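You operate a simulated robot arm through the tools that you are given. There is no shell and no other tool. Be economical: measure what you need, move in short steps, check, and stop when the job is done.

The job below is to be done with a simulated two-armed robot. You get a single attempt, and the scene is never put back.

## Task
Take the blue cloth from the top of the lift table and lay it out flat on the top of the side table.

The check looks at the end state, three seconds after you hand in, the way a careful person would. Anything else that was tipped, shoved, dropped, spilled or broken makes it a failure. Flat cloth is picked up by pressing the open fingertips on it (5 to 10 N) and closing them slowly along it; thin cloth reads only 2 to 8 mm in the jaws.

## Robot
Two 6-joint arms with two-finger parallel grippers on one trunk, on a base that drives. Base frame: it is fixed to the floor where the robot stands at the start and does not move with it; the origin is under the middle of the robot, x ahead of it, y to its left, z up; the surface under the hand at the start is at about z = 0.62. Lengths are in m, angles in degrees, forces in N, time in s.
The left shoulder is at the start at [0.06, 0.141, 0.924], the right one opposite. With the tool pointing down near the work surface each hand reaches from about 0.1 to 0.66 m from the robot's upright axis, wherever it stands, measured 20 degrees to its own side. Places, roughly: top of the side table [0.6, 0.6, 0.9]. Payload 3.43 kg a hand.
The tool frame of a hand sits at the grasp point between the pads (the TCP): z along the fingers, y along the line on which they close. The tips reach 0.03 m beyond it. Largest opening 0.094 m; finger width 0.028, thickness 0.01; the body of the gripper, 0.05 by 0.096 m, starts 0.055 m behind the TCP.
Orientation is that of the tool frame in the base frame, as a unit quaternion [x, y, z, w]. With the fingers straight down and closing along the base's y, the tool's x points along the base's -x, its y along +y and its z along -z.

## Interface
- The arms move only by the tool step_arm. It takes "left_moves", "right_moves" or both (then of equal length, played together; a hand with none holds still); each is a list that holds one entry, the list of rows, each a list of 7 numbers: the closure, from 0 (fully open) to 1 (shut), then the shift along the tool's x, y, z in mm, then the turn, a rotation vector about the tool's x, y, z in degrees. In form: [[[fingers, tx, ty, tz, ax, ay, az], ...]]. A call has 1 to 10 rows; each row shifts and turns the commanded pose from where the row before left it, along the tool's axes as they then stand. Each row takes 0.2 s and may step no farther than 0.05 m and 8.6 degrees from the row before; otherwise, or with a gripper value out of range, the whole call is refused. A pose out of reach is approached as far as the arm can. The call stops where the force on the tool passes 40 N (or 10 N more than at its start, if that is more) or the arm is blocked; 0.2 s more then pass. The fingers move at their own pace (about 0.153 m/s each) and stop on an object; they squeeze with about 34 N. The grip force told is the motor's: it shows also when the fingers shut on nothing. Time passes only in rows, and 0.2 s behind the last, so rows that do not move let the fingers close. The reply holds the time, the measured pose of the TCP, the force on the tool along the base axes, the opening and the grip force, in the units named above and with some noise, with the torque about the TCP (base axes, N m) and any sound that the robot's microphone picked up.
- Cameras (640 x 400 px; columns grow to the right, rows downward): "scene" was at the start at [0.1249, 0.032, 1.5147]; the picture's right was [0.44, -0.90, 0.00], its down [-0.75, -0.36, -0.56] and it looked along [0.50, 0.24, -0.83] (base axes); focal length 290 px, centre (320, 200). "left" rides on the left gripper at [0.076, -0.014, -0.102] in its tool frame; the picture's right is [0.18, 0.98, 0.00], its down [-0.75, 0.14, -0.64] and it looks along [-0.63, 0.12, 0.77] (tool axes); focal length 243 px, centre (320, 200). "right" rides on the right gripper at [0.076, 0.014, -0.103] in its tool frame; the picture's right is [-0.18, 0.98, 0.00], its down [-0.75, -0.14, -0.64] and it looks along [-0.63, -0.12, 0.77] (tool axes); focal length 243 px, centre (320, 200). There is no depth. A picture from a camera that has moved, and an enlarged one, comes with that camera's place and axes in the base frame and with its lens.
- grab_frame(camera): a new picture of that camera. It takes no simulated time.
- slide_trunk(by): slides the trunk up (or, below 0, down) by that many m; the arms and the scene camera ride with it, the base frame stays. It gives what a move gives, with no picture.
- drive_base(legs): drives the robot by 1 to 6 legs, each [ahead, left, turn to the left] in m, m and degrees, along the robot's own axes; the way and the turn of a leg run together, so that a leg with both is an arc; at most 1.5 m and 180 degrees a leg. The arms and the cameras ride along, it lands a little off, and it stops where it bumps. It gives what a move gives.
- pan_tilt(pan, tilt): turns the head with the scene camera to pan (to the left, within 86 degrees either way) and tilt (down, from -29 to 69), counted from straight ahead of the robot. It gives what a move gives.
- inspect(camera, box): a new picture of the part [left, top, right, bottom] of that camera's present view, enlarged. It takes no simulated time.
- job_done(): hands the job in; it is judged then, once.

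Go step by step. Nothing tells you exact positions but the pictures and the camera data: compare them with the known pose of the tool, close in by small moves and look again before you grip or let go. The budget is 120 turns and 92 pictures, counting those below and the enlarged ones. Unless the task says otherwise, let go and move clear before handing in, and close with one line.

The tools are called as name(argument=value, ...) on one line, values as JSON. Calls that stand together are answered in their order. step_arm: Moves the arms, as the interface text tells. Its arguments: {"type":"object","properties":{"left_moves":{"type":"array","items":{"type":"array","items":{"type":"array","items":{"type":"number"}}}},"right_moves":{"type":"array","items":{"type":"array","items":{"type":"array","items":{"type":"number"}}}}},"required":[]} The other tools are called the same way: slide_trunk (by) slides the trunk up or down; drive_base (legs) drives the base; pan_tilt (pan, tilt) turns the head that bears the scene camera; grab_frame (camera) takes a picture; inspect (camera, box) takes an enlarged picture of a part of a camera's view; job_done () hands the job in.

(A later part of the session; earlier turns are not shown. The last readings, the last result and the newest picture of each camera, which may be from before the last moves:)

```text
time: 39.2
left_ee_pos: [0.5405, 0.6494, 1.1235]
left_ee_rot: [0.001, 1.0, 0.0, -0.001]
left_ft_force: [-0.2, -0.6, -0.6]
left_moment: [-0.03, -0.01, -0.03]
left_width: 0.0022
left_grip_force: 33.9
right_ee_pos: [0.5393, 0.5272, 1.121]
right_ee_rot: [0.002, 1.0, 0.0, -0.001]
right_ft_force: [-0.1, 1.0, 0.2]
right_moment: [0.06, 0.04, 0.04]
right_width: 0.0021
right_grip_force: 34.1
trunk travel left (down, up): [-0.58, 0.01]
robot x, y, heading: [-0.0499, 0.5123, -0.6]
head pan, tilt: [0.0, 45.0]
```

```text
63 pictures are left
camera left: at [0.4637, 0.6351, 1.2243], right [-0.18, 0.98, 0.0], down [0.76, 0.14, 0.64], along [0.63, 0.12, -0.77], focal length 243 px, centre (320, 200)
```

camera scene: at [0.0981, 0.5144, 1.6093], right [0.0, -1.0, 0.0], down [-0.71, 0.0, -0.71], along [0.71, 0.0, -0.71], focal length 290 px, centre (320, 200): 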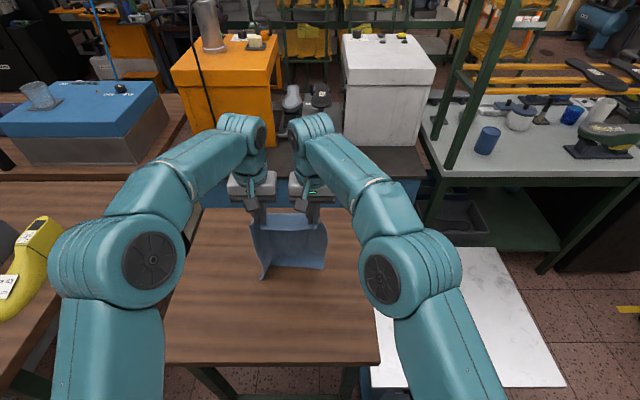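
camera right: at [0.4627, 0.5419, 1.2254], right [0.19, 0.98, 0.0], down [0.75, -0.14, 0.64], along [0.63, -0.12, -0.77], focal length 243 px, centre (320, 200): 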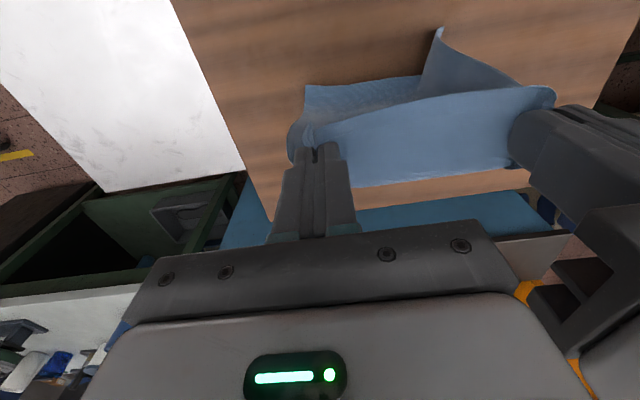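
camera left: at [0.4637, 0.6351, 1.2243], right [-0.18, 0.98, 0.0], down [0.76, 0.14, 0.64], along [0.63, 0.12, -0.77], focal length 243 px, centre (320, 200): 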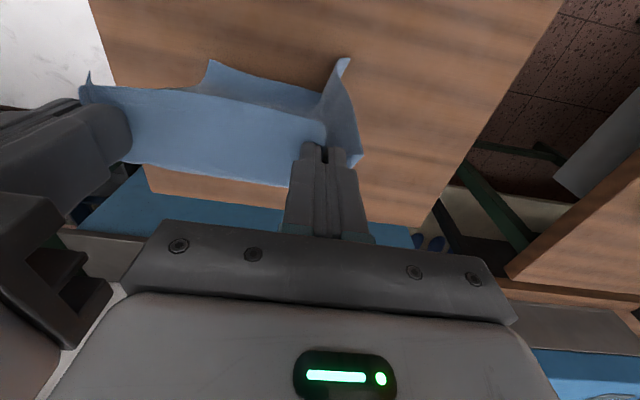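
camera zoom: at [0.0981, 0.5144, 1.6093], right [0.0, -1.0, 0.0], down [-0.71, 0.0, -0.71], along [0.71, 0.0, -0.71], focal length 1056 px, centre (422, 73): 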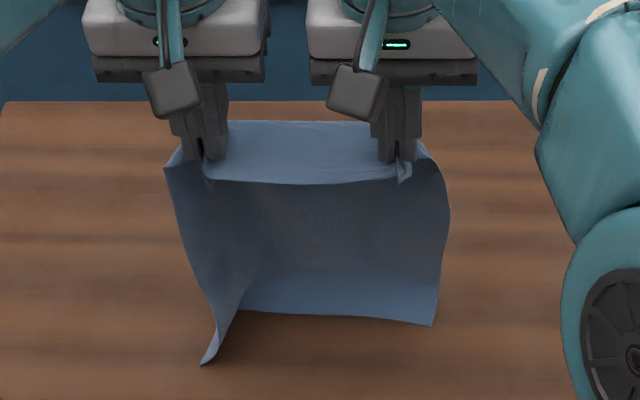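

The cloth is actually about 0.28 m long, so its hem already rests on the table bent toward me, which is the wrong way. I'll lift it again and pitch both tools forward 40° to gain reach, so the hem can land farther out.

step_arm(left_moves=[[[1, 0, 0, -25, 0, 0, 0], [1, 0, 0, -25, 0, 0, 0], [1, 0, 0, -25, 0, 0, 0], [1, 3, 0, -25, 0, -8, 0], [1, 0, 0, 0, 0, -8, 0], [1, 0, 0, 0, 0, -8, 0], [1, 0, 0, 0, 0, -8, 0], [1, 0, 0, 0, 0, -8, 0], [1, 0, 0, 0, 0, 0, 0], [1, 0, 0, 0, 0, 0, 0]]], right_moves=[[[1, 0, 0, -25, 0, 0, 0], [1, 0, 0, -25, 0, 0, 0], [1, 0, 0, -25, 0, 0, 0], [1, 3, 0, -25, 0, -8, 0], [1, 0, 0, 0, 0, -8, 0], [1, 0, 0, 0, 0, -8, 0], [1, 0, 0, 0, 0, -8, 0], [1, 0, 0, 0, 0, -8, 0], [1, 0, 0, 0, 0, 0, 0], [1, 0, 0, 0, 0, 0, 0]]])

grab_frame(camera="scene")

```text
time: 41.4
left_ee_pos: [0.5349, 0.6483, 1.2235]
left_ee_rot: [0.002, 0.94, -0.002, 0.342]
left_ft_force: [-0.8, -6.8, 0.3]
left_moment: [-0.2, 0.03, -0.2]
left_width: 0.0021
left_grip_force: 34.1
right_ee_pos: [0.5217, 0.5237, 1.2174]
right_ee_rot: [0.002, 0.939, 0.0, 0.343]
right_ft_force: [2.2, 7.9, 0.2]
right_moment: [0.19, -0.02, 0.19]
right_width: 0.0022
right_grip_force: 33.6
right hand out of reach, approached as far as the arm can: row 2, 3
trunk travel left (down, up): [-0.58, 0.01]
robot x, y, heading: [-0.0476, 0.5183, 0.0]
head pan, tilt: [0.0, 45.0]
```

```text
62 pictures are left
camera scene: at [0.0955, 0.5144, 1.6096], right [0.0, -1.0, 0.0], down [-0.71, 0.0, -0.71], along [0.71, 0.0, -0.71], focal length 290 px, centre (320, 200)
```

scene: 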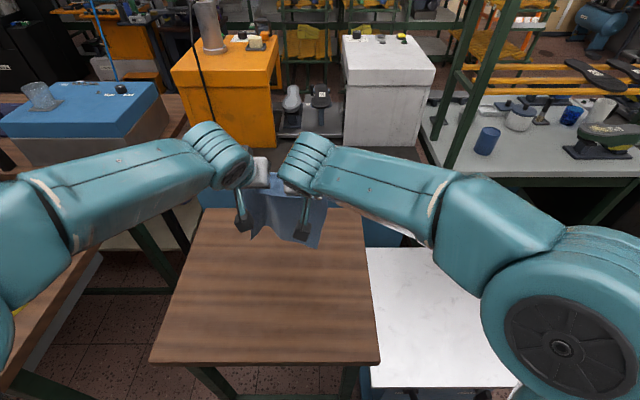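

Pitching works and frees reach. I now extend forward about 0.12 m, evening the hands out.

step_arm(left_moves=[[[1, -18.4, -0.4, 15.4, 0, 0, 0], [1, -18.4, 0, 15.4, 0, 0, 0], [1, -18.4, 0, 15.4, 0, 0, 0], [1, -18.4, 0, 15.4, 0, 0, 0], [1, -18.4, 0, 15.4, 0, 0, 0], [1, 0, 0, 0, 0, 0, 0], [1, 0, 0, 0, 0, 0, 0], [1, 0, 0, 0, 0, 0, 0]]], right_moves=[[[1, -20.4, 1, 15.6, 0, 0, 0], [1, -20.4, 1, 15.6, 0, 0, 0], [1, -20.4, 0, 15.6, 0, 0, 0], [1, -20.4, 0, 15.6, 0, 0, 0], [1, -20.4, 0, 15.6, 0, 0, 0], [1, 0, 0, 0, 0, 0, 0], [1, 0, 0, 0, 0, 0, 0], [1, 0, 0, 0, 0, 0, 0]]])

grab_frame(camera="scene")

grab_frame(camera="left")

```text
time: 43.2
left_ee_pos: [0.6557, 0.6482, 1.2231]
left_ee_rot: [0.002, 0.939, -0.001, 0.343]
left_ft_force: [-0.4, -3.5, 0.9]
left_moment: [-0.09, 0.0, -0.1]
left_width: 0.0024
left_grip_force: 33.8
right_ee_pos: [0.6497, 0.5246, 1.2234]
right_ee_rot: [0.002, 0.94, -0.001, 0.342]
right_ft_force: [0.3, 4.0, 0.1]
right_moment: [0.09, 0.0, 0.1]
right_width: 0.0019
right_grip_force: 34.0
trunk travel left (down, up): [-0.58, 0.01]
robot x, y, heading: [-0.0489, 0.5121, -0.1]
head pan, tilt: [0.0, 45.0]
```

```text
61 pictures are left
camera scene: at [0.0949, 0.5142, 1.6096], right [0.0, -1.0, 0.0], down [-0.71, 0.0, -0.71], along [0.71, 0.0, -0.71], focal length 290 px, centre (320, 200)
```

scene: 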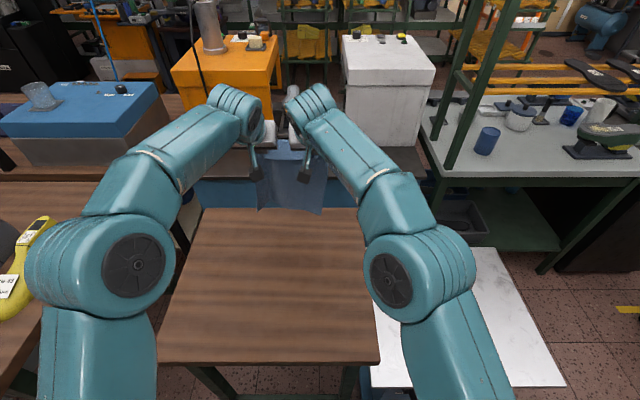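

```text
60 pictures are left
camera left: at [0.5305, 0.6339, 1.2524], right [-0.14, 0.98, -0.12], down [0.17, 0.14, 0.98], along [0.98, 0.11, -0.18], focal length 243 px, centre (320, 200)
```

left: 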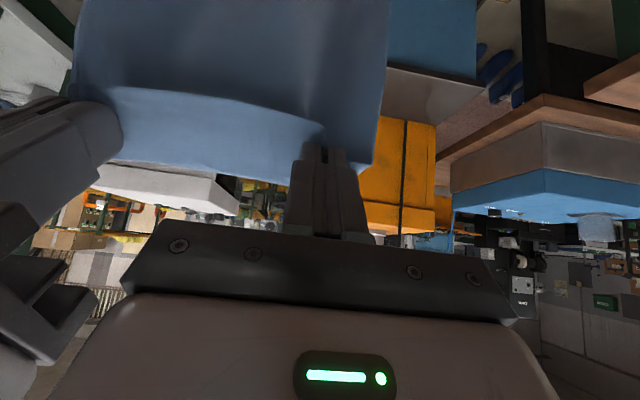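

Hands are at x 0.65 with the hem clear. I go a bit further forward and down so the hem is just about to touch near x 0.7.

step_arm(left_moves=[[[1, 2, 0, 17.9, 0, 0, 0], [1, 2, 0, 17.9, 0, 0, 0], [1, 0, 0, 12, 0, 0, 0], [1, 0, 0, 0, 0, 0, 0], [1, 0, 0, 0, 0, 0, 0]]], right_moves=[[[1, 0, 0, 19.5, 0, 0, 0], [1, 0, 0, 19.5, 0, 0, 0], [1, 0, 0, 12, 0, 0, 0], [1, 0, 0, 0, 0, 0, 0], [1, 0, 0, 0, 0, 0, 0]]])

inspect(camera="scene", box=[200, 130, 392, 250])

grab_frame(camera="right")

```text
time: 44.4
left_ee_pos: [0.6828, 0.648, 1.1858]
left_ee_rot: [0.002, 0.94, -0.001, 0.342]
left_ft_force: [0.4, -4.9, -0.3]
left_moment: [-0.1, 0.03, -0.08]
left_width: 0.0021
left_grip_force: 34.3
right_ee_pos: [0.6788, 0.5248, 1.1838]
right_ee_rot: [0.002, 0.939, 0.0, 0.343]
right_ft_force: [-0.5, 4.8, -0.6]
right_moment: [0.12, -0.03, 0.15]
right_width: 0.0021
right_grip_force: 33.7
right hand out of reach, approached as far as the arm can: row 3
trunk travel left (down, up): [-0.58, 0.01]
robot x, y, heading: [-0.0506, 0.5151, -0.3]
head pan, tilt: [0.0, 45.0]
```

```text
3.33 times, centred on (296, 190) of scene
camera zoom: at [0.0937, 0.514, 1.6098], right [0.0, -1.0, 0.0], down [-0.71, 0.0, -0.71], along [0.71, 0.0, -0.71], focal length 968 px, centre (400, 233)
```

zoom: 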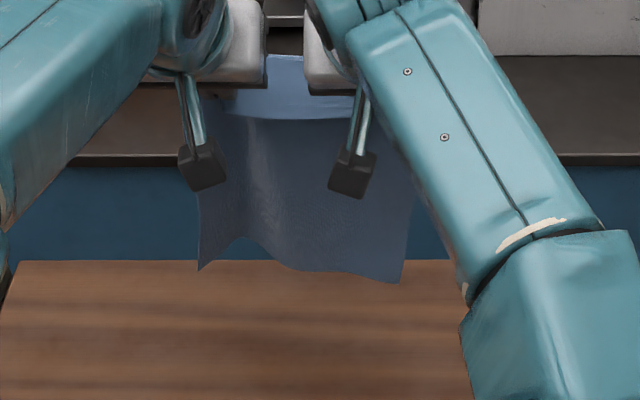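

```text
58 pictures are left
camera right: at [0.5532, 0.5393, 1.2141], right [0.14, 0.98, 0.12], down [0.16, -0.14, 0.98], along [0.98, -0.12, -0.18], focal length 243 px, centre (320, 200)
```

right: 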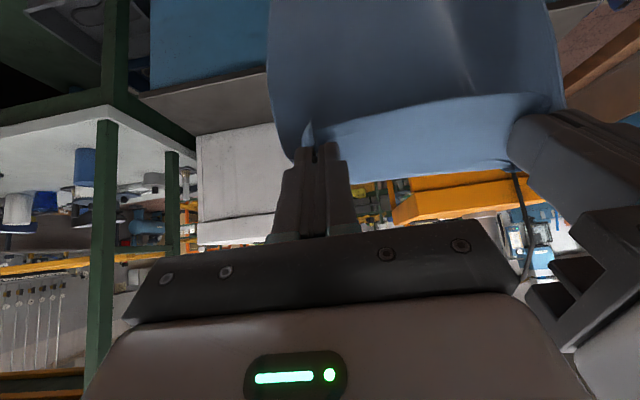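

The hem hovers about 3 cm above the table near x 0.7. Now I start drawing back while lowering, so the hem touches and trails away from me.

step_arm(left_moves=[[[1, 15.6, 0, 0, 0, 0, 0], [1, 15.6, 0, 0, 0, 0, 0], [1, 15.6, 0, 0, 0, 0, 0], [1, 15.6, 0, 0, 0, 0, 0]]], right_moves=[[[1, 15.6, 0, 0, 0, 0, 0], [1, 15.6, 0, 0, 0, 0, 0], [1, 15.6, 0, 0, 0, 0, 0], [1, 15.6, 0, 0, 0, 0, 0]]])

inspect(camera="scene", box=[200, 140, 392, 260])

```text
time: 45.4
left_ee_pos: [0.6348, 0.6485, 1.1448]
left_ee_rot: [0.001, 0.94, -0.001, 0.342]
left_ft_force: [0.4, -0.6, -0.5]
left_moment: [-0.02, 0.03, 0.0]
left_width: 0.0024
left_grip_force: 33.9
right_ee_pos: [0.675, 0.5437, 1.1585]
right_ee_rot: [0.001, 0.94, 0.0, 0.342]
right_ft_force: [-1.2, -0.1, 0.4]
right_moment: [0.0, -0.02, 0.05]
right_width: 0.0021
right_grip_force: 34.0
right hand out of reach, approached as far as the arm can: row 1, 2, 3, 4
trunk travel left (down, up): [-0.58, 0.01]
robot x, y, heading: [-0.0486, 0.5138, -0.3]
head pan, tilt: [0.0, 45.0]
```

```text
3.33 times, centred on (296, 200) of scene
camera zoom: at [0.0937, 0.5141, 1.6098], right [0.0, -1.0, 0.0], down [-0.71, 0.0, -0.71], along [0.71, 0.0, -0.71], focal length 968 px, centre (400, 200)
```

zoom: 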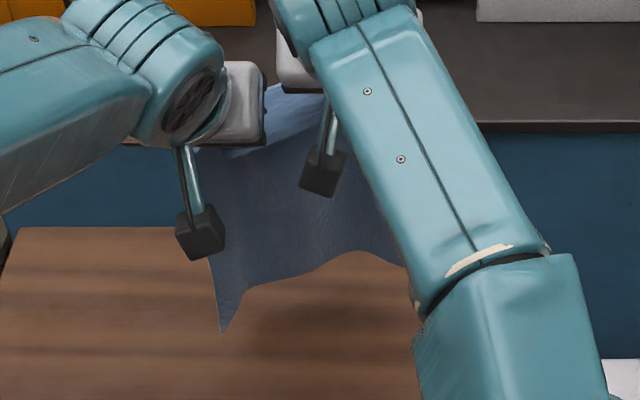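

The right arm got stuck at its limit and the hands are uneven. I bring the right hand back to match the left.

step_arm(right_moves=[[[1, 15, -8, -12, 0, 0, 0], [1, 15, -8, -12, 0, 0, 0], [1, 0, 0, 0, 0, 0, 0], [1, 0, 0, 0, 0, 0, 0]]])

grab_frame(camera="scene")

```text
time: 46.4
left_ee_pos: [0.6348, 0.6467, 1.1452]
left_ee_rot: [0.002, 0.94, 0.0, 0.342]
left_ft_force: [-0.4, -1.0, 0.1]
left_moment: [0.01, -0.02, -0.01]
left_width: 0.0022
left_grip_force: 34.0
right_ee_pos: [0.6544, 0.5343, 1.1613]
right_ee_rot: [0.006, 0.938, -0.006, 0.345]
right_ft_force: [-0.6, -0.1, 0.1]
right_moment: [0.03, 0.02, 0.02]
right_width: 0.0019
right_grip_force: 34.2
right hand out of reach, approached as far as the arm can: row 1, 2
trunk travel left (down, up): [-0.58, 0.01]
robot x, y, heading: [-0.0473, 0.5139, -0.2]
head pan, tilt: [0.0, 45.0]
```

```text
56 pictures are left
camera scene: at [0.0937, 0.5128, 1.6097], right [0.0, -1.0, 0.0], down [-0.71, 0.0, -0.71], along [0.71, 0.0, -0.71], focal length 290 px, centre (320, 200)
```

scene: 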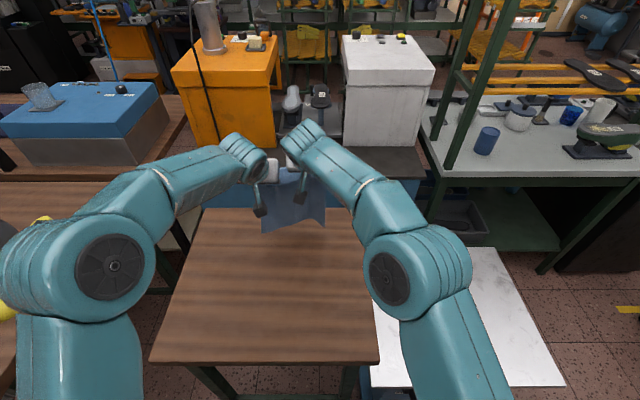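

step_arm(left_moves=[[[1, 11.5, 0, -9.7, 0, 0, 0], [1, 11.5, 0, -9.7, 0, 0, 0], [1, 0, 0, 0, 0, 0, 0], [1, 0, 0, 0, 0, 0, 0]]], right_moves=[[[1, 20, -4, -13, 0, 0, 0], [1, 20, -5, -13, 0, 0, 0], [1, 0, 0, 0, 0, 0, 0], [1, 0, 0, 0, 0, 0, 0]]])

```text
time: 47.4
left_ee_pos: [0.6026, 0.6476, 1.1463]
left_ee_rot: [0.003, 0.94, -0.001, 0.342]
left_ft_force: [-0.7, -4.9, 1.7]
left_moment: [-0.15, -0.02, -0.06]
left_width: 0.0023
left_grip_force: 33.9
right_ee_pos: [0.6086, 0.5237, 1.1563]
right_ee_rot: [0.001, 0.939, 0.001, 0.343]
right_ft_force: [-0.6, 5.2, -1.4]
right_moment: [0.11, 0.03, 0.16]
right_width: 0.0018
right_grip_force: 33.8
trunk travel left (down, up): [-0.58, 0.01]
robot x, y, heading: [-0.0483, 0.5157, -0.3]
head pan, tilt: [0.0, 45.0]
```

Recovered. I'll raise the hands, strafe the base 0.07 m left so that both arms work symmetrically, then shift the hands back.

step_arm(left_moves=[[[1, -19, 0, -23, 0, 0, 0], [1, -19, -1, -23, 0, 0, 0], [1, 0, 0, 0, 0, 0, 0]]], right_moves=[[[1, -14, 1, -21, 0, 0, 0], [1, -14, 1, -21, 0, 0, 0], [1, 0, 0, 0, 0, 0, 0]]])

drive_base(legs=[[0, 0.07, 0]])

step_arm(left_moves=[[[1, 0, -22, 0, 0, 0, 0], [1, 0, -22, 0, 0, 0, 0], [1, 0, -22, 0, 0, 0, 0], [1, 0, 0, 0, 0, 0, 0], [1, 0, 0, 0, 0, 0, 0]]], right_moves=[[[1, 0, -22, 0, 0, 0, 0], [1, 0, -22, 0, 0, 0, 0], [1, 0, -22, 0, 0, 0, 0], [1, 0, 0, 0, 0, 0, 0], [1, 0, 0, 0, 0, 0, 0]]])

grab_frame(camera="scene")

```text
time: 48.2
left_ee_pos: [0.6071, 0.6483, 1.2017]
left_ee_rot: [0.001, 0.94, -0.001, 0.341]
left_ft_force: [-0.3, 0.0, -0.2]
left_moment: [0.01, 0.03, 0.03]
left_width: 0.0022
left_grip_force: 34.0
right_ee_pos: [0.6045, 0.5273, 1.2041]
right_ee_rot: [0.002, 0.94, -0.002, 0.34]
right_ft_force: [0.2, 0.8, -0.6]
right_moment: [-0.02, 0.02, 0.02]
right_width: 0.002
right_grip_force: 33.8
trunk travel left (down, up): [-0.58, 0.01]
robot x, y, heading: [-0.0469, 0.5124, 0.0]
head pan, tilt: [0.0, 45.0]
```

```text
time: 49.7
left_ee_pos: [0.6057, 0.7216, 1.2024]
left_ee_rot: [0.0, 0.94, -0.001, 0.342]
left_ft_force: [-0.8, 0.8, 0.1]
left_moment: [-0.03, 0.02, -0.02]
left_width: 0.0022
left_grip_force: 33.7
right_ee_pos: [0.6036, 0.6002, 1.2052]
right_ee_rot: [0.0, 0.94, -0.002, 0.342]
right_ft_force: [0.1, 0.2, -0.2]
right_moment: [-0.04, 0.02, -0.02]
right_width: 0.0018
right_grip_force: 34.3
trunk travel left (down, up): [-0.58, 0.01]
robot x, y, heading: [-0.0488, 0.5901, 0.0]
head pan, tilt: [0.0, 45.0]
```

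```text
time: 50.9
left_ee_pos: [0.605, 0.6508, 1.2041]
left_ee_rot: [0.002, 0.94, 0.0, 0.342]
left_ft_force: [0.1, 0.3, 0.6]
left_moment: [0.02, 0.02, 0.01]
left_width: 0.0024
left_grip_force: 34.1
right_ee_pos: [0.6033, 0.5293, 1.2027]
right_ee_rot: [0.002, 0.94, 0.0, 0.342]
right_ft_force: [0.3, 0.3, 0.5]
right_moment: [0.03, 0.02, -0.02]
right_width: 0.0022
right_grip_force: 33.9
trunk travel left (down, up): [-0.58, 0.01]
robot x, y, heading: [-0.0481, 0.5844, -0.1]
head pan, tilt: [0.0, 45.0]
```

```text
55 pictures are left
camera scene: at [0.0965, 0.5849, 1.6095], right [0.0, -1.0, 0.0], down [-0.71, 0.0, -0.71], along [0.71, 0.0, -0.71], focal length 290 px, centre (320, 200)
```

scene: 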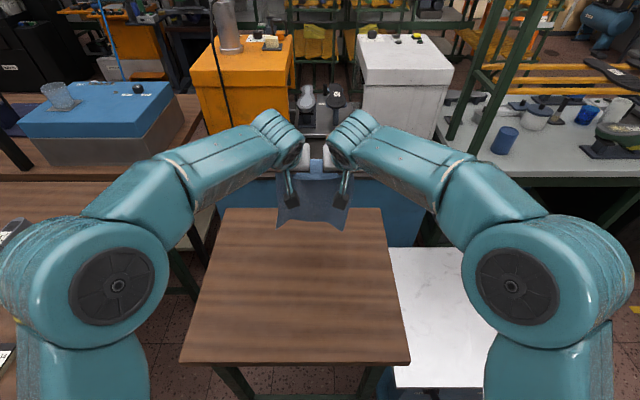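

Symmetric now. I extend forward to x ≈ 0.675 again, keeping the hem just off the table.

step_arm(left_moves=[[[1, -18, 0, 15.2, 0, 0, 0], [1, -18, 0, 15.2, 0, 0, 0], [1, -16.5, 0, 17.8, 0, 0, 0], [1, 0, 0, 0, 0, 0, 0], [1, 0, 0, 0, 0, 0, 0], [1, 0, 0, 0, 0, 0, 0]]], right_moves=[[[1, -18, 0, 15.2, 0, 0, 0], [1, -18, 0, 15.2, 0, 0, 0], [1, -16.5, 0, 17.8, 0, 0, 0], [1, 0, 0, 0, 0, 0, 0], [1, 0, 0, 0, 0, 0, 0], [1, 0, 0, 0, 0, 0, 0]]])

inspect(camera="scene", box=[220, 140, 412, 260])

```text
time: 52.3
left_ee_pos: [0.6784, 0.6515, 1.2]
left_ee_rot: [0.001, 0.94, 0.0, 0.342]
left_ft_force: [0.3, -0.5, -0.8]
left_moment: [0.01, -0.02, -0.03]
left_width: 0.0024
left_grip_force: 34.1
right_ee_pos: [0.6765, 0.5315, 1.2011]
right_ee_rot: [0.0, 0.94, 0.0, 0.341]
right_ft_force: [0.0, 0.3, 0.4]
right_moment: [-0.01, 0.02, 0.0]
right_width: 0.0019
right_grip_force: 34.3
trunk travel left (down, up): [-0.58, 0.01]
robot x, y, heading: [-0.0531, 0.584, 0.0]
head pan, tilt: [0.0, 45.0]
```

```text
3.33 times, centred on (316, 200) of scene
camera zoom: at [0.0977, 0.5878, 1.6093], right [0.0, -1.0, 0.0], down [-0.71, 0.0, -0.71], along [0.71, 0.0, -0.71], focal length 968 px, centre (333, 200)
```

zoom: 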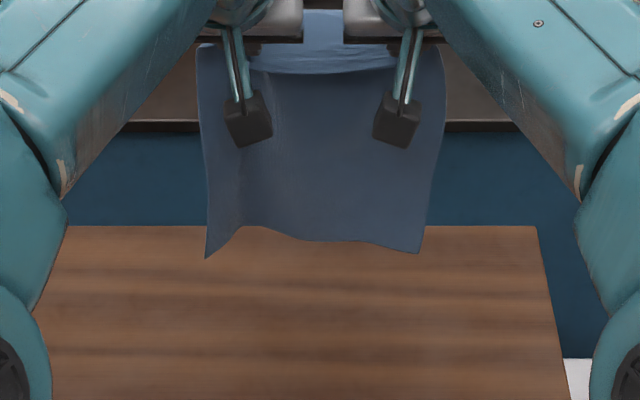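

Both hands match and the hem is clear. I begin the lay-down: back and down together so the hem trails away from me.

step_arm(left_moves=[[[1, 16, 0.5, 3, 0, 0, 0], [1, 16, 0.5, 3, 0, 0, 0], [1, 16, 0, 3, 0, 0, 0], [1, 16, 0, 0, 0, 0, 0], [1, 16, 0, 0, 0, 0, 0]]], right_moves=[[[1, 16, -0.5, 3, 0, 0, 0], [1, 16, -0.5, 3, 0, 0, 0], [1, 16, 0, 3, 0, 0, 0], [1, 16, 0, 0, 0, 0, 0], [1, 16, 0, 0, 0, 0, 0]]])

inspect(camera="scene", box=[220, 150, 412, 270])

grab_frame(camera="right")

```text
time: 53.5
left_ee_pos: [0.618, 0.6523, 1.142]
left_ee_rot: [0.002, 0.939, -0.001, 0.343]
left_ft_force: [0.1, -3.4, 1.1]
left_moment: [-0.05, 0.02, -0.05]
left_width: 0.0022
left_grip_force: 33.3
right_ee_pos: [0.6173, 0.5285, 1.1431]
right_ee_rot: [0.001, 0.939, 0.001, 0.343]
right_ft_force: [-0.1, 2.7, -0.7]
right_moment: [0.04, -0.01, 0.07]
right_width: 0.0022
right_grip_force: 34.2
trunk travel left (down, up): [-0.58, 0.01]
robot x, y, heading: [-0.0487, 0.5863, -0.1]
head pan, tilt: [0.0, 45.0]
```

```text
3.33 times, centred on (316, 210) of scene
camera zoom: at [0.0948, 0.586, 1.6097], right [0.0, -1.0, 0.0], down [-0.71, 0.0, -0.71], along [0.71, 0.0, -0.71], focal length 968 px, centre (333, 167)
```

zoom: 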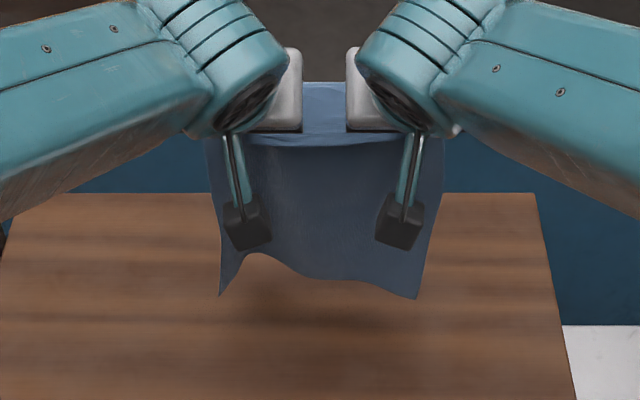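

```text
52 pictures are left
camera right: at [0.4924, 0.543, 1.1746], right [0.14, 0.98, 0.12], down [0.16, -0.14, 0.98], along [0.98, -0.12, -0.18], focal length 243 px, centre (320, 200)
```

right: 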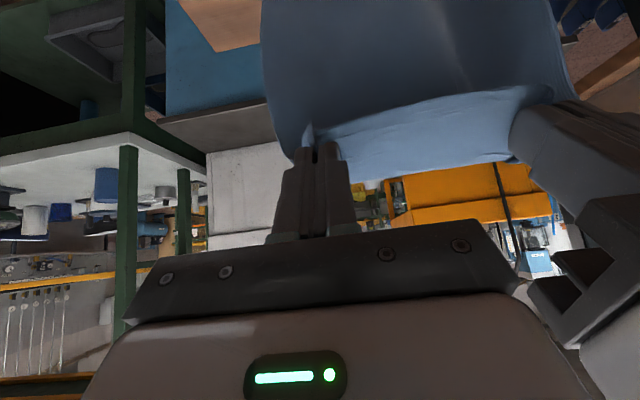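

The hem is just touching around x 0.635. I go up and forward ~45 mm first to land farther from the near edge, then a steeper back-and-down.

step_arm(left_moves=[[[1, -21, 0, 10, 0, 0, 0], [1, -21, 0, 10, 0, 0, 0], [1, 0, 0, 0, 0, 0, 0], [1, 0, 0, 0, 0, 0, 0], [1, 0, 0, 0, 0, 0, 0], [1, 11.3, 0, 1, 0, 0, 0], [1, 11.3, 0, 1, 0, 0, 0], [1, 11.3, 0, 1, 0, 0, 0], [1, 11.3, 0, 1, 0, 0, 0], [1, 11.3, 0, 1, 0, 0, 0]]], right_moves=[[[1, -21, 0, 10, 0, 0, 0], [1, -21, 0, 10, 0, 0, 0], [1, 0, 0, 0, 0, 0, 0], [1, 0, 0, 0, 0, 0, 0], [1, 0, 0, 0, 0, 0, 0], [1, 11.3, 0, 1, 0, 0, 0], [1, 11.3, 0, 1, 0, 0, 0], [1, 11.3, 0, 1, 0, 0, 0], [1, 11.3, 0, 1, 0, 0, 0], [1, 11.3, 0, 1, 0, 0, 0]]])

inspect(camera="scene", box=[220, 150, 412, 270])

```text
time: 55.7
left_ee_pos: [0.6236, 0.6518, 1.1152]
left_ee_rot: [0.002, 0.94, -0.001, 0.342]
left_ft_force: [0.5, -2.8, -0.2]
left_moment: [-0.03, -0.01, -0.04]
left_width: 0.0021
left_grip_force: 34.1
right_ee_pos: [0.6226, 0.5293, 1.1144]
right_ee_rot: [0.001, 0.94, -0.001, 0.342]
right_ft_force: [0.3, 2.2, -0.4]
right_moment: [0.03, 0.0, 0.06]
right_width: 0.002
right_grip_force: 34.3
trunk travel left (down, up): [-0.58, 0.01]
robot x, y, heading: [-0.0496, 0.5858, 0.0]
head pan, tilt: [0.0, 45.0]
```

```text
3.33 times, centred on (316, 210) of scene
camera zoom: at [0.0955, 0.5869, 1.6096], right [0.0, -1.0, 0.0], down [-0.71, 0.0, -0.71], along [0.71, 0.0, -0.71], focal length 968 px, centre (333, 167)
```

zoom: 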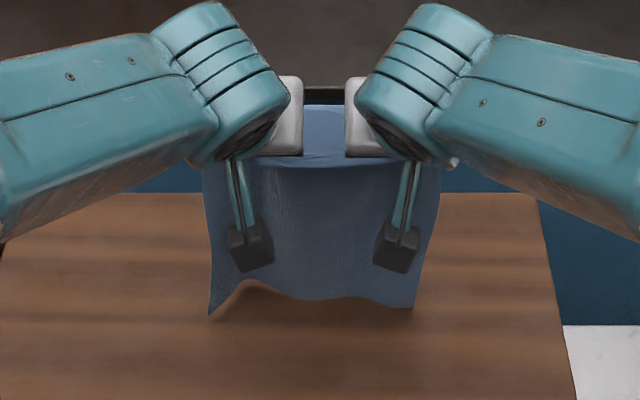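

The hem touches at about x 0.62 but leans slightly toward me. I pull straight back 60 mm so the hem stays behind and leans away.

step_arm(left_moves=[[[1, 11.5, 0, -9.6, 0, 0, 0], [1, 11.5, 0, -9.6, 0, 0, 0], [1, 11.5, 0, -9.6, 0, 0, 0], [1, 11.5, 0, -9.6, 0, 0, 0], [1, 0, 0, 0, 0, 0, 0]]], right_moves=[[[1, 11.5, 0, -9.6, 0, 0, 0], [1, 11.5, 0, -9.6, 0, 0, 0], [1, 11.5, 0, -9.6, 0, 0, 0], [1, 11.5, 0, -9.6, 0, 0, 0], [1, 0, 0, 0, 0, 0, 0]]])

inspect(camera="scene", box=[220, 150, 412, 270])

grab_frame(camera="left")

```text
time: 56.9
left_ee_pos: [0.5671, 0.6523, 1.1144]
left_ee_rot: [0.002, 0.94, 0.0, 0.341]
left_ft_force: [0.6, -1.4, -1.0]
left_moment: [-0.03, 0.02, 0.0]
left_width: 0.0024
left_grip_force: 33.6
right_ee_pos: [0.5627, 0.5297, 1.1128]
right_ee_rot: [0.001, 0.94, 0.0, 0.34]
right_ft_force: [-0.4, 0.9, -0.2]
right_moment: [0.03, 0.03, 0.03]
right_width: 0.0021
right_grip_force: 33.7
trunk travel left (down, up): [-0.58, 0.01]
robot x, y, heading: [-0.0477, 0.5841, -0.1]
head pan, tilt: [0.0, 45.0]
```

```text
3.33 times, centred on (316, 210) of scene
camera zoom: at [0.0978, 0.5865, 1.6094], right [0.0, -1.0, 0.0], down [-0.71, 0.0, -0.71], along [0.71, 0.0, -0.71], focal length 968 px, centre (333, 167)
```

zoom: 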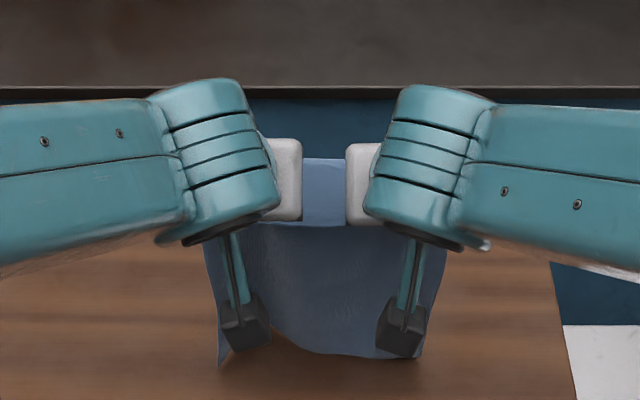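

```text
49 pictures are left
camera left: at [0.4412, 0.6373, 1.1431], right [-0.14, 0.98, -0.12], down [0.17, 0.14, 0.98], along [0.98, 0.12, -0.18], focal length 243 px, centre (320, 200)
```

left: 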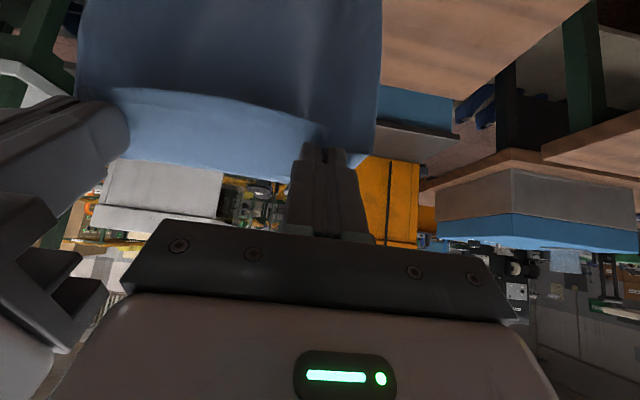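

The hem just slides along. I'll use a gentle swing instead: reset above the table, then forward and straight into a continuous back-and-down arc, so the hem lands leaning away from me. First the reset.

step_arm(left_moves=[[[1, -11.6, 0, -9.9, 0, 0, 0], [1, -11.6, 0, -9.9, 0, 0, 0], [1, -11.6, 0, -9.9, 0, 0, 0], [1, -11.6, 0, -9.9, 0, 0, 0], [1, 0, 0, 0, 0, 0, 0], [1, 0, 0, 0, 0, 0, 0], [1, 0, 0, 0, 0, 0, 0], [1, 0, 0, 0, 0, 0, 0]]], right_moves=[[[1, -12.4, 0, -9.2, 0, 0, 0], [1, -12.4, 0, -9.2, 0, 0, 0], [1, -12.4, 0, -9.2, 0, 0, 0], [1, -12.4, 0, -9.2, 0, 0, 0], [1, 0, 0, 0, 0, 0, 0], [1, 0, 0, 0, 0, 0, 0], [1, 0, 0, 0, 0, 0, 0], [1, 0, 0, 0, 0, 0, 0]]])

grab_frame(camera="scene")

```text
time: 58.7
left_ee_pos: [0.575, 0.6528, 1.1738]
left_ee_rot: [0.002, 0.94, -0.001, 0.341]
left_ft_force: [-0.3, -2.4, 0.4]
left_moment: [-0.05, -0.04, -0.05]
left_width: 0.0023
left_grip_force: 34.3
right_ee_pos: [0.5779, 0.53, 1.1733]
right_ee_rot: [0.001, 0.94, 0.0, 0.342]
right_ft_force: [-0.3, 2.9, 0.2]
right_moment: [0.07, -0.03, 0.07]
right_width: 0.0022
right_grip_force: 34.1
trunk travel left (down, up): [-0.58, 0.01]
robot x, y, heading: [-0.0456, 0.5855, -0.0]
head pan, tilt: [0.0, 45.0]
```

```text
48 pictures are left
camera scene: at [0.0951, 0.5867, 1.6096], right [0.0, -1.0, 0.0], down [-0.71, 0.0, -0.71], along [0.71, 0.0, -0.71], focal length 290 px, centre (320, 200)
```

scene: 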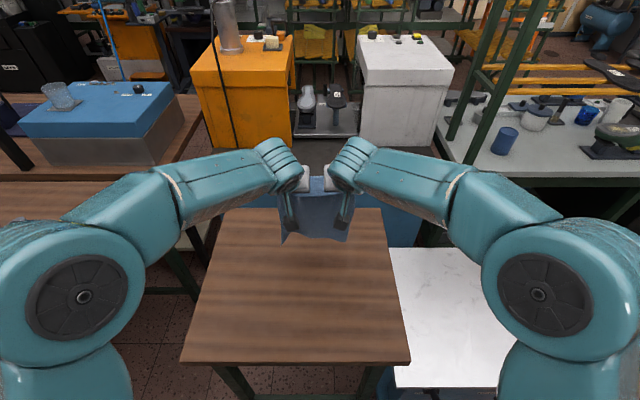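

The hem hangs about 3 cm above the table with both hands level. Now the swing-forward and the continuous lay-back arc.

step_arm(left_moves=[[[1, -26.8, 0, 22.5, 0, 0, 0], [1, -26.8, 0, 22.5, 0, 0, 0], [1, -25, 0, 21, 0, 0, 0], [1, 41.7, 0, 10.7, 0, 0, 0], [1, 45.5, 0, 7.5, 0, 0, 0], [1, 49.3, 0, 4.3, 0, 0, 0], [1, 48, 0, 2.8, 0, 0, 0], [1, 47.3, 0, -4.4, 0, 0, 0], [1, 44, 0, -8.2, 0, 0, 0], [1, 33.7, 0, -11.2, 0, 0, 0]]], right_moves=[[[1, -26.8, 0, 22.5, 0, 0, 0], [1, -26.8, 0, 22.5, 0, 0, 0], [1, -24, 0, 20, 0, 0, 0], [1, 41.7, 0, 10.7, 0, 0, 0], [1, 45.5, 0, 7.5, 0, 0, 0], [1, 49.3, 0, 4.3, 0, 0, 0], [1, 48, 0, 2.8, 0, 0, 0], [1, 47.3, 0, -4.4, 0, 0, 0], [1, 44, 0, -8.2, 0, 0, 0], [1, 33.7, 0, -11.2, 0, 0, 0]]])

grab_frame(camera="scene")

grab_frame(camera="right")

```text
time: 60.9
left_ee_pos: [0.439, 0.6523, 0.9751]
left_ee_rot: [0.001, 0.939, -0.001, 0.343]
left_ft_force: [-0.3, 1.0, 0.1]
left_moment: [0.02, 0.0, 0.01]
left_width: 0.002
left_grip_force: 33.7
right_ee_pos: [0.4395, 0.5302, 0.9774]
right_ee_rot: [0.001, 0.939, 0.0, 0.343]
right_ft_force: [0.1, -0.2, 0.0]
right_moment: [-0.01, 0.02, -0.02]
right_width: 0.002
right_grip_force: 34.3
trunk travel left (down, up): [-0.58, 0.01]
robot x, y, heading: [-0.0477, 0.5852, -0.1]
head pan, tilt: [0.0, 45.0]
```

```text
47 pictures are left
camera scene: at [0.0939, 0.5867, 1.6099], right [0.0, -1.0, 0.0], down [-0.71, 0.0, -0.71], along [0.71, 0.0, -0.71], focal length 290 px, centre (320, 200)
```

scene: 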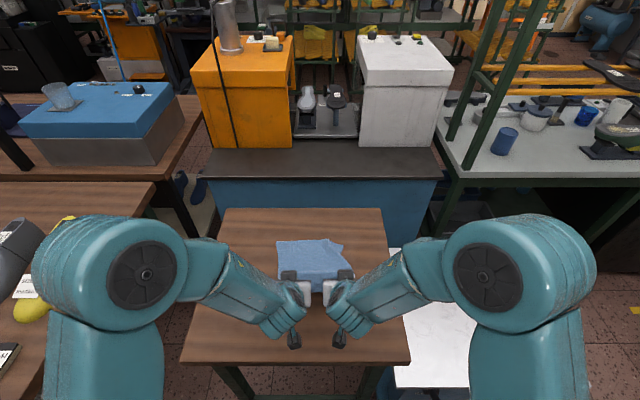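

```text
46 pictures are left
camera right: at [0.3154, 0.5454, 1.0072], right [0.14, 0.98, 0.12], down [0.16, -0.14, 0.98], along [0.98, -0.12, -0.18], focal length 243 px, centre (320, 200)
```

right: 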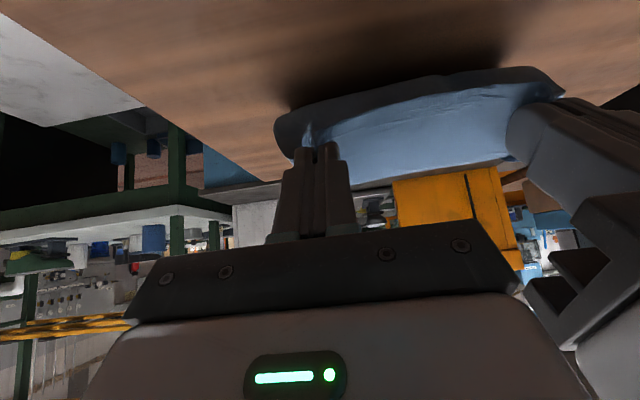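

The swing worked: the cloth now extends away from the hands. I zoom in to check for folds.

inspect(camera="scene", box=[250, 225, 378, 305])

```text
5.00 times, centred on (314, 265) of scene
camera zoom: at [0.0939, 0.5867, 1.6099], right [0.0, -1.0, 0.0], down [-0.71, 0.0, -0.71], along [0.71, 0.0, -0.71], focal length 1452 px, centre (350, -125)
```

zoom: 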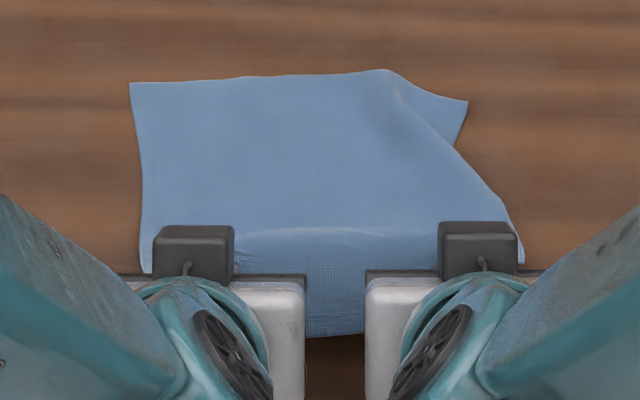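

The far part is flat; the right side has a small diagonal tuck. I continue back and down with the tools returning to vertical, which pulls the slack out.

step_arm(left_moves=[[[1, 13.9, 0, -5.2, 0, 8, 0], [1, 14.5, 0, -3.2, 0, 8, 0], [1, 14.8, 0, -1.1, 0, 8, 0], [1, 14.9, 0, 0.9, 0, 8, 0], [1, 14.6, 0, 3.1, 0, 8, 0], [1, 0, 0, 0, 0, 0, 0]]], right_moves=[[[1, 13.9, 0, -5.2, 0, 8, 0], [1, 14.5, 0, -3.2, 0, 8, 0], [1, 14.8, 0, -1.1, 0, 8, 0], [1, 14.9, 0, 0.9, 0, 8, 0], [1, 14.6, 0, 3.1, 0, 8, 0], [1, 0, 0, 0, 0, 0, 0]]])

inspect(camera="scene", box=[234, 225, 394, 325])

grab_frame(camera="right")

```text
time: 62.3
left_ee_pos: [0.3692, 0.6517, 0.9488]
left_ee_rot: [0.001, 1.0, 0.001, 0.0]
left_ft_force: [0.4, -2.0, -0.4]
left_moment: [-0.07, 0.02, -0.01]
left_width: 0.0022
left_grip_force: 34.3
right_ee_pos: [0.3722, 0.5306, 0.9499]
right_ee_rot: [0.001, 1.0, 0.0, 0.001]
right_ft_force: [-1.2, 2.3, 0.3]
right_moment: [0.04, -0.02, 0.04]
right_width: 0.0019
right_grip_force: 33.2
trunk travel left (down, up): [-0.58, 0.01]
robot x, y, heading: [-0.0452, 0.5869, 0.1]
head pan, tilt: [0.0, 45.0]
```

```text
4.00 times, centred on (314, 275) of scene
camera zoom: at [0.0926, 0.5865, 1.6099], right [0.0, -1.0, 0.0], down [-0.71, 0.0, -0.71], along [0.71, 0.0, -0.71], focal length 1161 px, centre (344, -100)
```

zoom: 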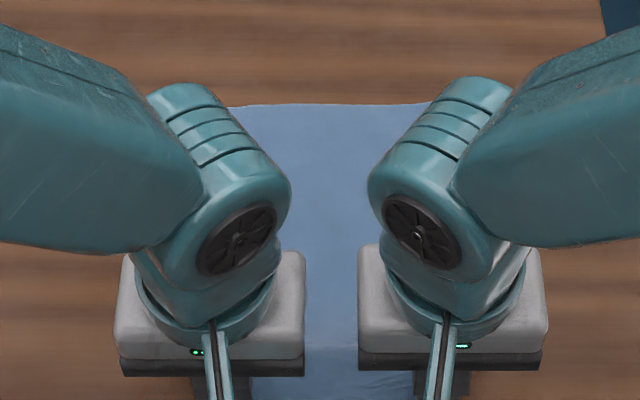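

```text
43 pictures are left
camera right: at [0.295, 0.5447, 1.0536], right [0.19, 0.98, 0.0], down [0.75, -0.14, 0.64], along [0.63, -0.12, -0.77], focal length 243 px, centre (320, 200)
```

right: 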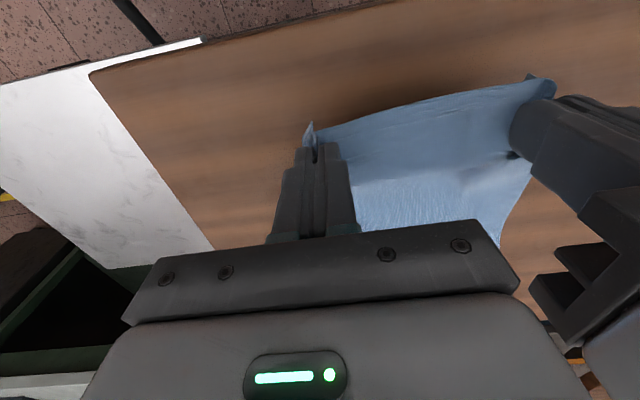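

The cloth is taut, far edge near x 0.59, hands at 0.37. I lower straight down towards contact.

step_arm(left_moves=[[[1, 0, 0, 6, 0, 0, 0], [1, 0, 0, 5, 0, 0, 0], [1, 0, 0, 3, 0, 0, 0], [1, 0, 0, 0, 0, 0, 0]]], right_moves=[[[1, 0, 0, 7, 0, 0, 0], [1, 0, 0, 5, 0, 0, 0], [1, 0, 0, 3, 0, 0, 0], [1, 0, 0, 0, 0, 0, 0]]])

```text
time: 63.3
left_ee_pos: [0.3692, 0.6527, 0.9352]
left_ee_rot: [0.001, 1.0, 0.0, 0.0]
left_ft_force: [0.2, -3.2, 0.4]
left_moment: [-0.05, -0.02, -0.01]
left_width: 0.0024
left_grip_force: 33.5
right_ee_pos: [0.3715, 0.5312, 0.9336]
right_ee_rot: [0.0, 1.0, 0.0, 0.0]
right_ft_force: [-0.3, 2.0, -0.7]
right_moment: [0.03, -0.03, 0.04]
right_width: 0.002
right_grip_force: 33.3
trunk travel left (down, up): [-0.58, 0.01]
robot x, y, heading: [-0.0487, 0.5858, -0.1]
head pan, tilt: [0.0, 45.0]
```

step_arm(left_moves=[[[1, 0, 0, 2, 0, 0, 0], [1, 0, 0, 2, 0, 0, 0], [1, 0, 0, 0, 0, 0, 0]]], right_moves=[[[1, 0, 0, 1.5, 0, 0, 0], [1, 0, 0, 1, 0, 0, 0], [1, 0, 0, 0, 0, 0, 0]]])

grab_frame(camera="right")

grab_frame(camera="left")

```text
time: 64.1
left_ee_pos: [0.3718, 0.6527, 0.9301]
left_ee_rot: [0.002, 1.0, 0.0, 0.0]
left_ft_force: [0.3, -1.5, 0.4]
left_moment: [-0.04, -0.02, 0.0]
left_width: 0.0023
left_grip_force: 33.7
right_ee_pos: [0.3744, 0.5308, 0.9316]
right_ee_rot: [0.001, 1.0, 0.0, 0.0]
right_ft_force: [0.3, 1.2, -0.9]
right_moment: [0.06, 0.04, 0.01]
right_width: 0.0019
right_grip_force: 34.1
trunk travel left (down, up): [-0.58, 0.01]
robot x, y, heading: [-0.0463, 0.5841, -0.1]
head pan, tilt: [0.0, 45.0]
```

```text
42 pictures are left
camera right: at [0.297, 0.5446, 1.0349], right [0.19, 0.98, 0.0], down [0.75, -0.14, 0.64], along [0.63, -0.12, -0.77], focal length 243 px, centre (320, 200)
```

right: 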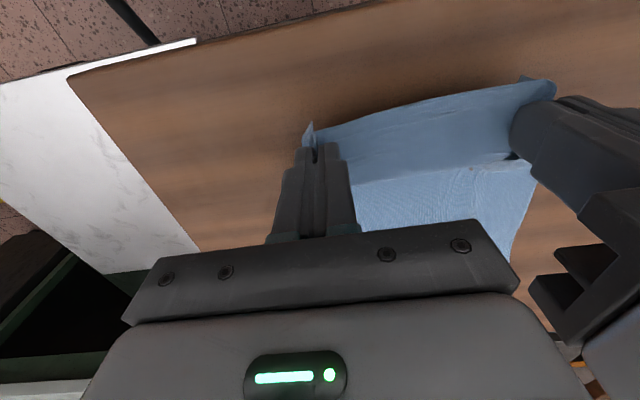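

```text
41 pictures are left
camera left: at [0.2941, 0.6384, 1.0318], right [-0.18, 0.98, 0.0], down [0.75, 0.14, 0.64], along [0.63, 0.12, -0.77], focal length 243 px, centre (320, 200)
```

left: 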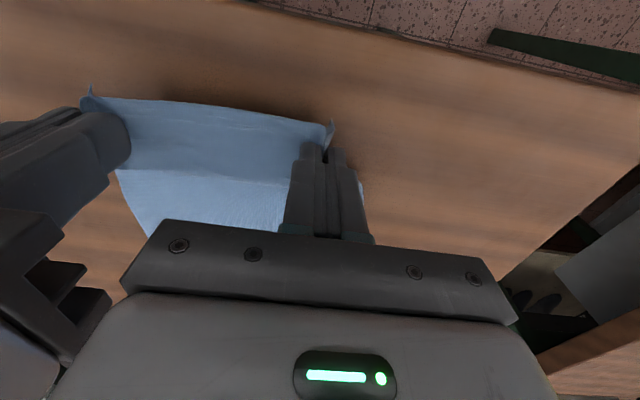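

step_arm(left_moves=[[[1, 0, 0, 1.5, 0, 0, 0], [1, 0, 0, 1.5, 0, 0, 0], [1, 0, 0, 0, 0, 0, 0]]], right_moves=[[[1, 0, 0, 2, 0, 0, 0], [1, 0, 0, 2, 0, 0, 0], [1, 0, 0, 0, 0, 0, 0]]])

```text
time: 64.9
left_ee_pos: [0.3707, 0.6523, 0.9269]
left_ee_rot: [0.001, 1.0, 0.0, 0.001]
left_ft_force: [-0.7, -3.0, 0.5]
left_moment: [-0.11, -0.02, -0.02]
left_width: 0.0022
left_grip_force: 34.1
right_ee_pos: [0.372, 0.5296, 0.9271]
right_ee_rot: [0.001, 1.0, -0.001, 0.0]
right_ft_force: [0.8, 2.7, -0.8]
right_moment: [0.09, -0.01, 0.09]
right_width: 0.0017
right_grip_force: 34.3
trunk travel left (down, up): [-0.58, 0.01]
robot x, y, heading: [-0.0502, 0.5889, 0.0]
head pan, tilt: [0.0, 45.0]
```

step_arm(left_moves=[[[1, 0, 0, 2, 0, 0, 0], [1, 0, 0, 2, 0, 0, 0], [1, 0, 0, 0, 0, 0, 0]]], right_moves=[[[1, 0, 0, 2, 0, 0, 0], [1, 0, 0, 2, 0, 0, 0], [1, 0, 0, 0, 0, 0, 0]]])

```text
time: 65.7
left_ee_pos: [0.3721, 0.6521, 0.9238]
left_ee_rot: [0.001, 1.0, 0.0, 0.001]
left_ft_force: [-0.3, -2.7, -0.8]
left_moment: [-0.07, 0.02, 0.0]
left_width: 0.0024
left_grip_force: 33.4
right_ee_pos: [0.3731, 0.5297, 0.9252]
right_ee_rot: [0.001, 1.0, 0.0, 0.0]
right_ft_force: [-0.7, 1.3, -0.2]
right_moment: [0.07, -0.01, 0.03]
right_width: 0.002
right_grip_force: 34.3
trunk travel left (down, up): [-0.58, 0.01]
robot x, y, heading: [-0.047, 0.589, -0.2]
head pan, tilt: [0.0, 45.0]
```

step_arm(left_moves=[[[1, 0, 0, 2, 0, 0, 0], [1, 0, 0, 2, 0, 0, 0], [1, 0, 0, 2, 0, 0, 0], [1, 0, 0, 0, 0, 0, 0]]], right_moves=[[[1, 0, 0, 2, 0, 0, 0], [1, 0, 0, 2, 0, 0, 0], [1, 0, 0, 2, 0, 0, 0], [1, 0, 0, 0, 0, 0, 0]]])

grab_frame(camera="right")

```text
time: 66.7
left_ee_pos: [0.3721, 0.6527, 0.9186]
left_ee_rot: [0.002, 1.0, 0.001, -0.001]
left_ft_force: [0.9, -2.2, -0.2]
left_moment: [-0.07, 0.02, -0.01]
left_width: 0.0023
left_grip_force: 33.8
right_ee_pos: [0.3729, 0.5294, 0.918]
right_ee_rot: [0.001, 1.0, -0.001, 0.0]
right_ft_force: [0.9, 4.3, 0.4]
right_moment: [0.09, -0.01, 0.01]
right_width: 0.0018
right_grip_force: 34.0
trunk travel left (down, up): [-0.58, 0.01]
robot x, y, heading: [-0.0467, 0.5855, -0.0]
head pan, tilt: [0.0, 45.0]
```

```text
40 pictures are left
camera right: at [0.2963, 0.5439, 1.0218], right [0.19, 0.98, 0.0], down [0.75, -0.14, 0.64], along [0.63, -0.12, -0.77], focal length 243 px, centre (320, 200)
```

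right: 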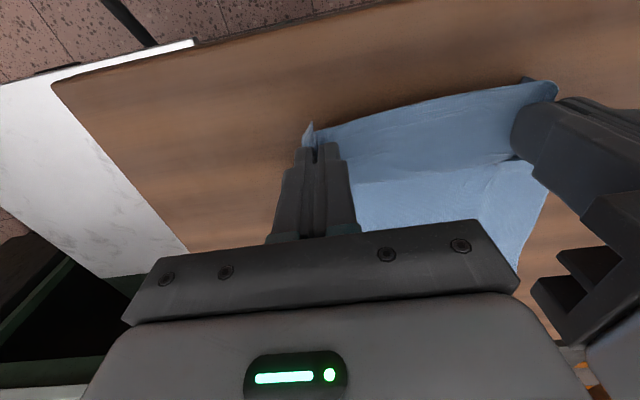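

Triangulating the table corner puts the top at about z 0.866, lower than told, so about 2 cm remains. I lower 14 mm more.

step_arm(left_moves=[[[1, 0, 0, 5, 0, 0, 0], [1, 0, 0, 5, 0, 0, 0], [1, 0, 0, 4, 0, 0, 0], [1, 0, 0, 0, 0, 0, 0]]], right_moves=[[[1, 0, 0, 5, 0, 0, 0], [1, 0, 0, 5, 0, 0, 0], [1, 0, 0, 4, 0, 0, 0], [1, 0, 0, 0, 0, 0, 0]]])

step_arm(left_moves=[[[1, 0, 0, 2, 0, 0, 0], [1, 0, 0, 0, 0, 0, 0]]], right_moves=[[[1, 0, 0, 2, 0, 0, 0], [1, 0, 0, 0, 0, 0, 0]]])

```text
time: 67.7
left_ee_pos: [0.3701, 0.6519, 0.9032]
left_ee_rot: [0.001, 1.0, 0.0, 0.001]
left_ft_force: [0.3, -3.5, -0.6]
left_moment: [-0.06, -0.03, 0.04]
left_width: 0.0021
left_grip_force: 34.1
right_ee_pos: [0.3736, 0.529, 0.9043]
right_ee_rot: [0.001, 1.0, 0.0, 0.0]
right_ft_force: [0.6, 3.1, 0.4]
right_moment: [0.08, -0.02, 0.02]
right_width: 0.0018
right_grip_force: 34.2
trunk travel left (down, up): [-0.58, 0.01]
robot x, y, heading: [-0.0474, 0.588, -0.3]
head pan, tilt: [0.0, 45.0]
```

```text
time: 68.3
left_ee_pos: [0.3715, 0.653, 0.9009]
left_ee_rot: [0.002, 1.0, 0.0, 0.0]
left_ft_force: [0.6, -2.8, 0.7]
left_moment: [-0.13, 0.01, 0.0]
left_width: 0.0025
left_grip_force: 33.9
right_ee_pos: [0.3735, 0.5302, 0.9012]
right_ee_rot: [0.001, 1.0, 0.0, 0.0]
right_ft_force: [-0.4, 4.0, 0.8]
right_moment: [0.12, 0.02, 0.01]
right_width: 0.002
right_grip_force: 33.8
trunk travel left (down, up): [-0.58, 0.01]
robot x, y, heading: [-0.047, 0.5827, 0.1]
head pan, tilt: [0.0, 45.0]
```

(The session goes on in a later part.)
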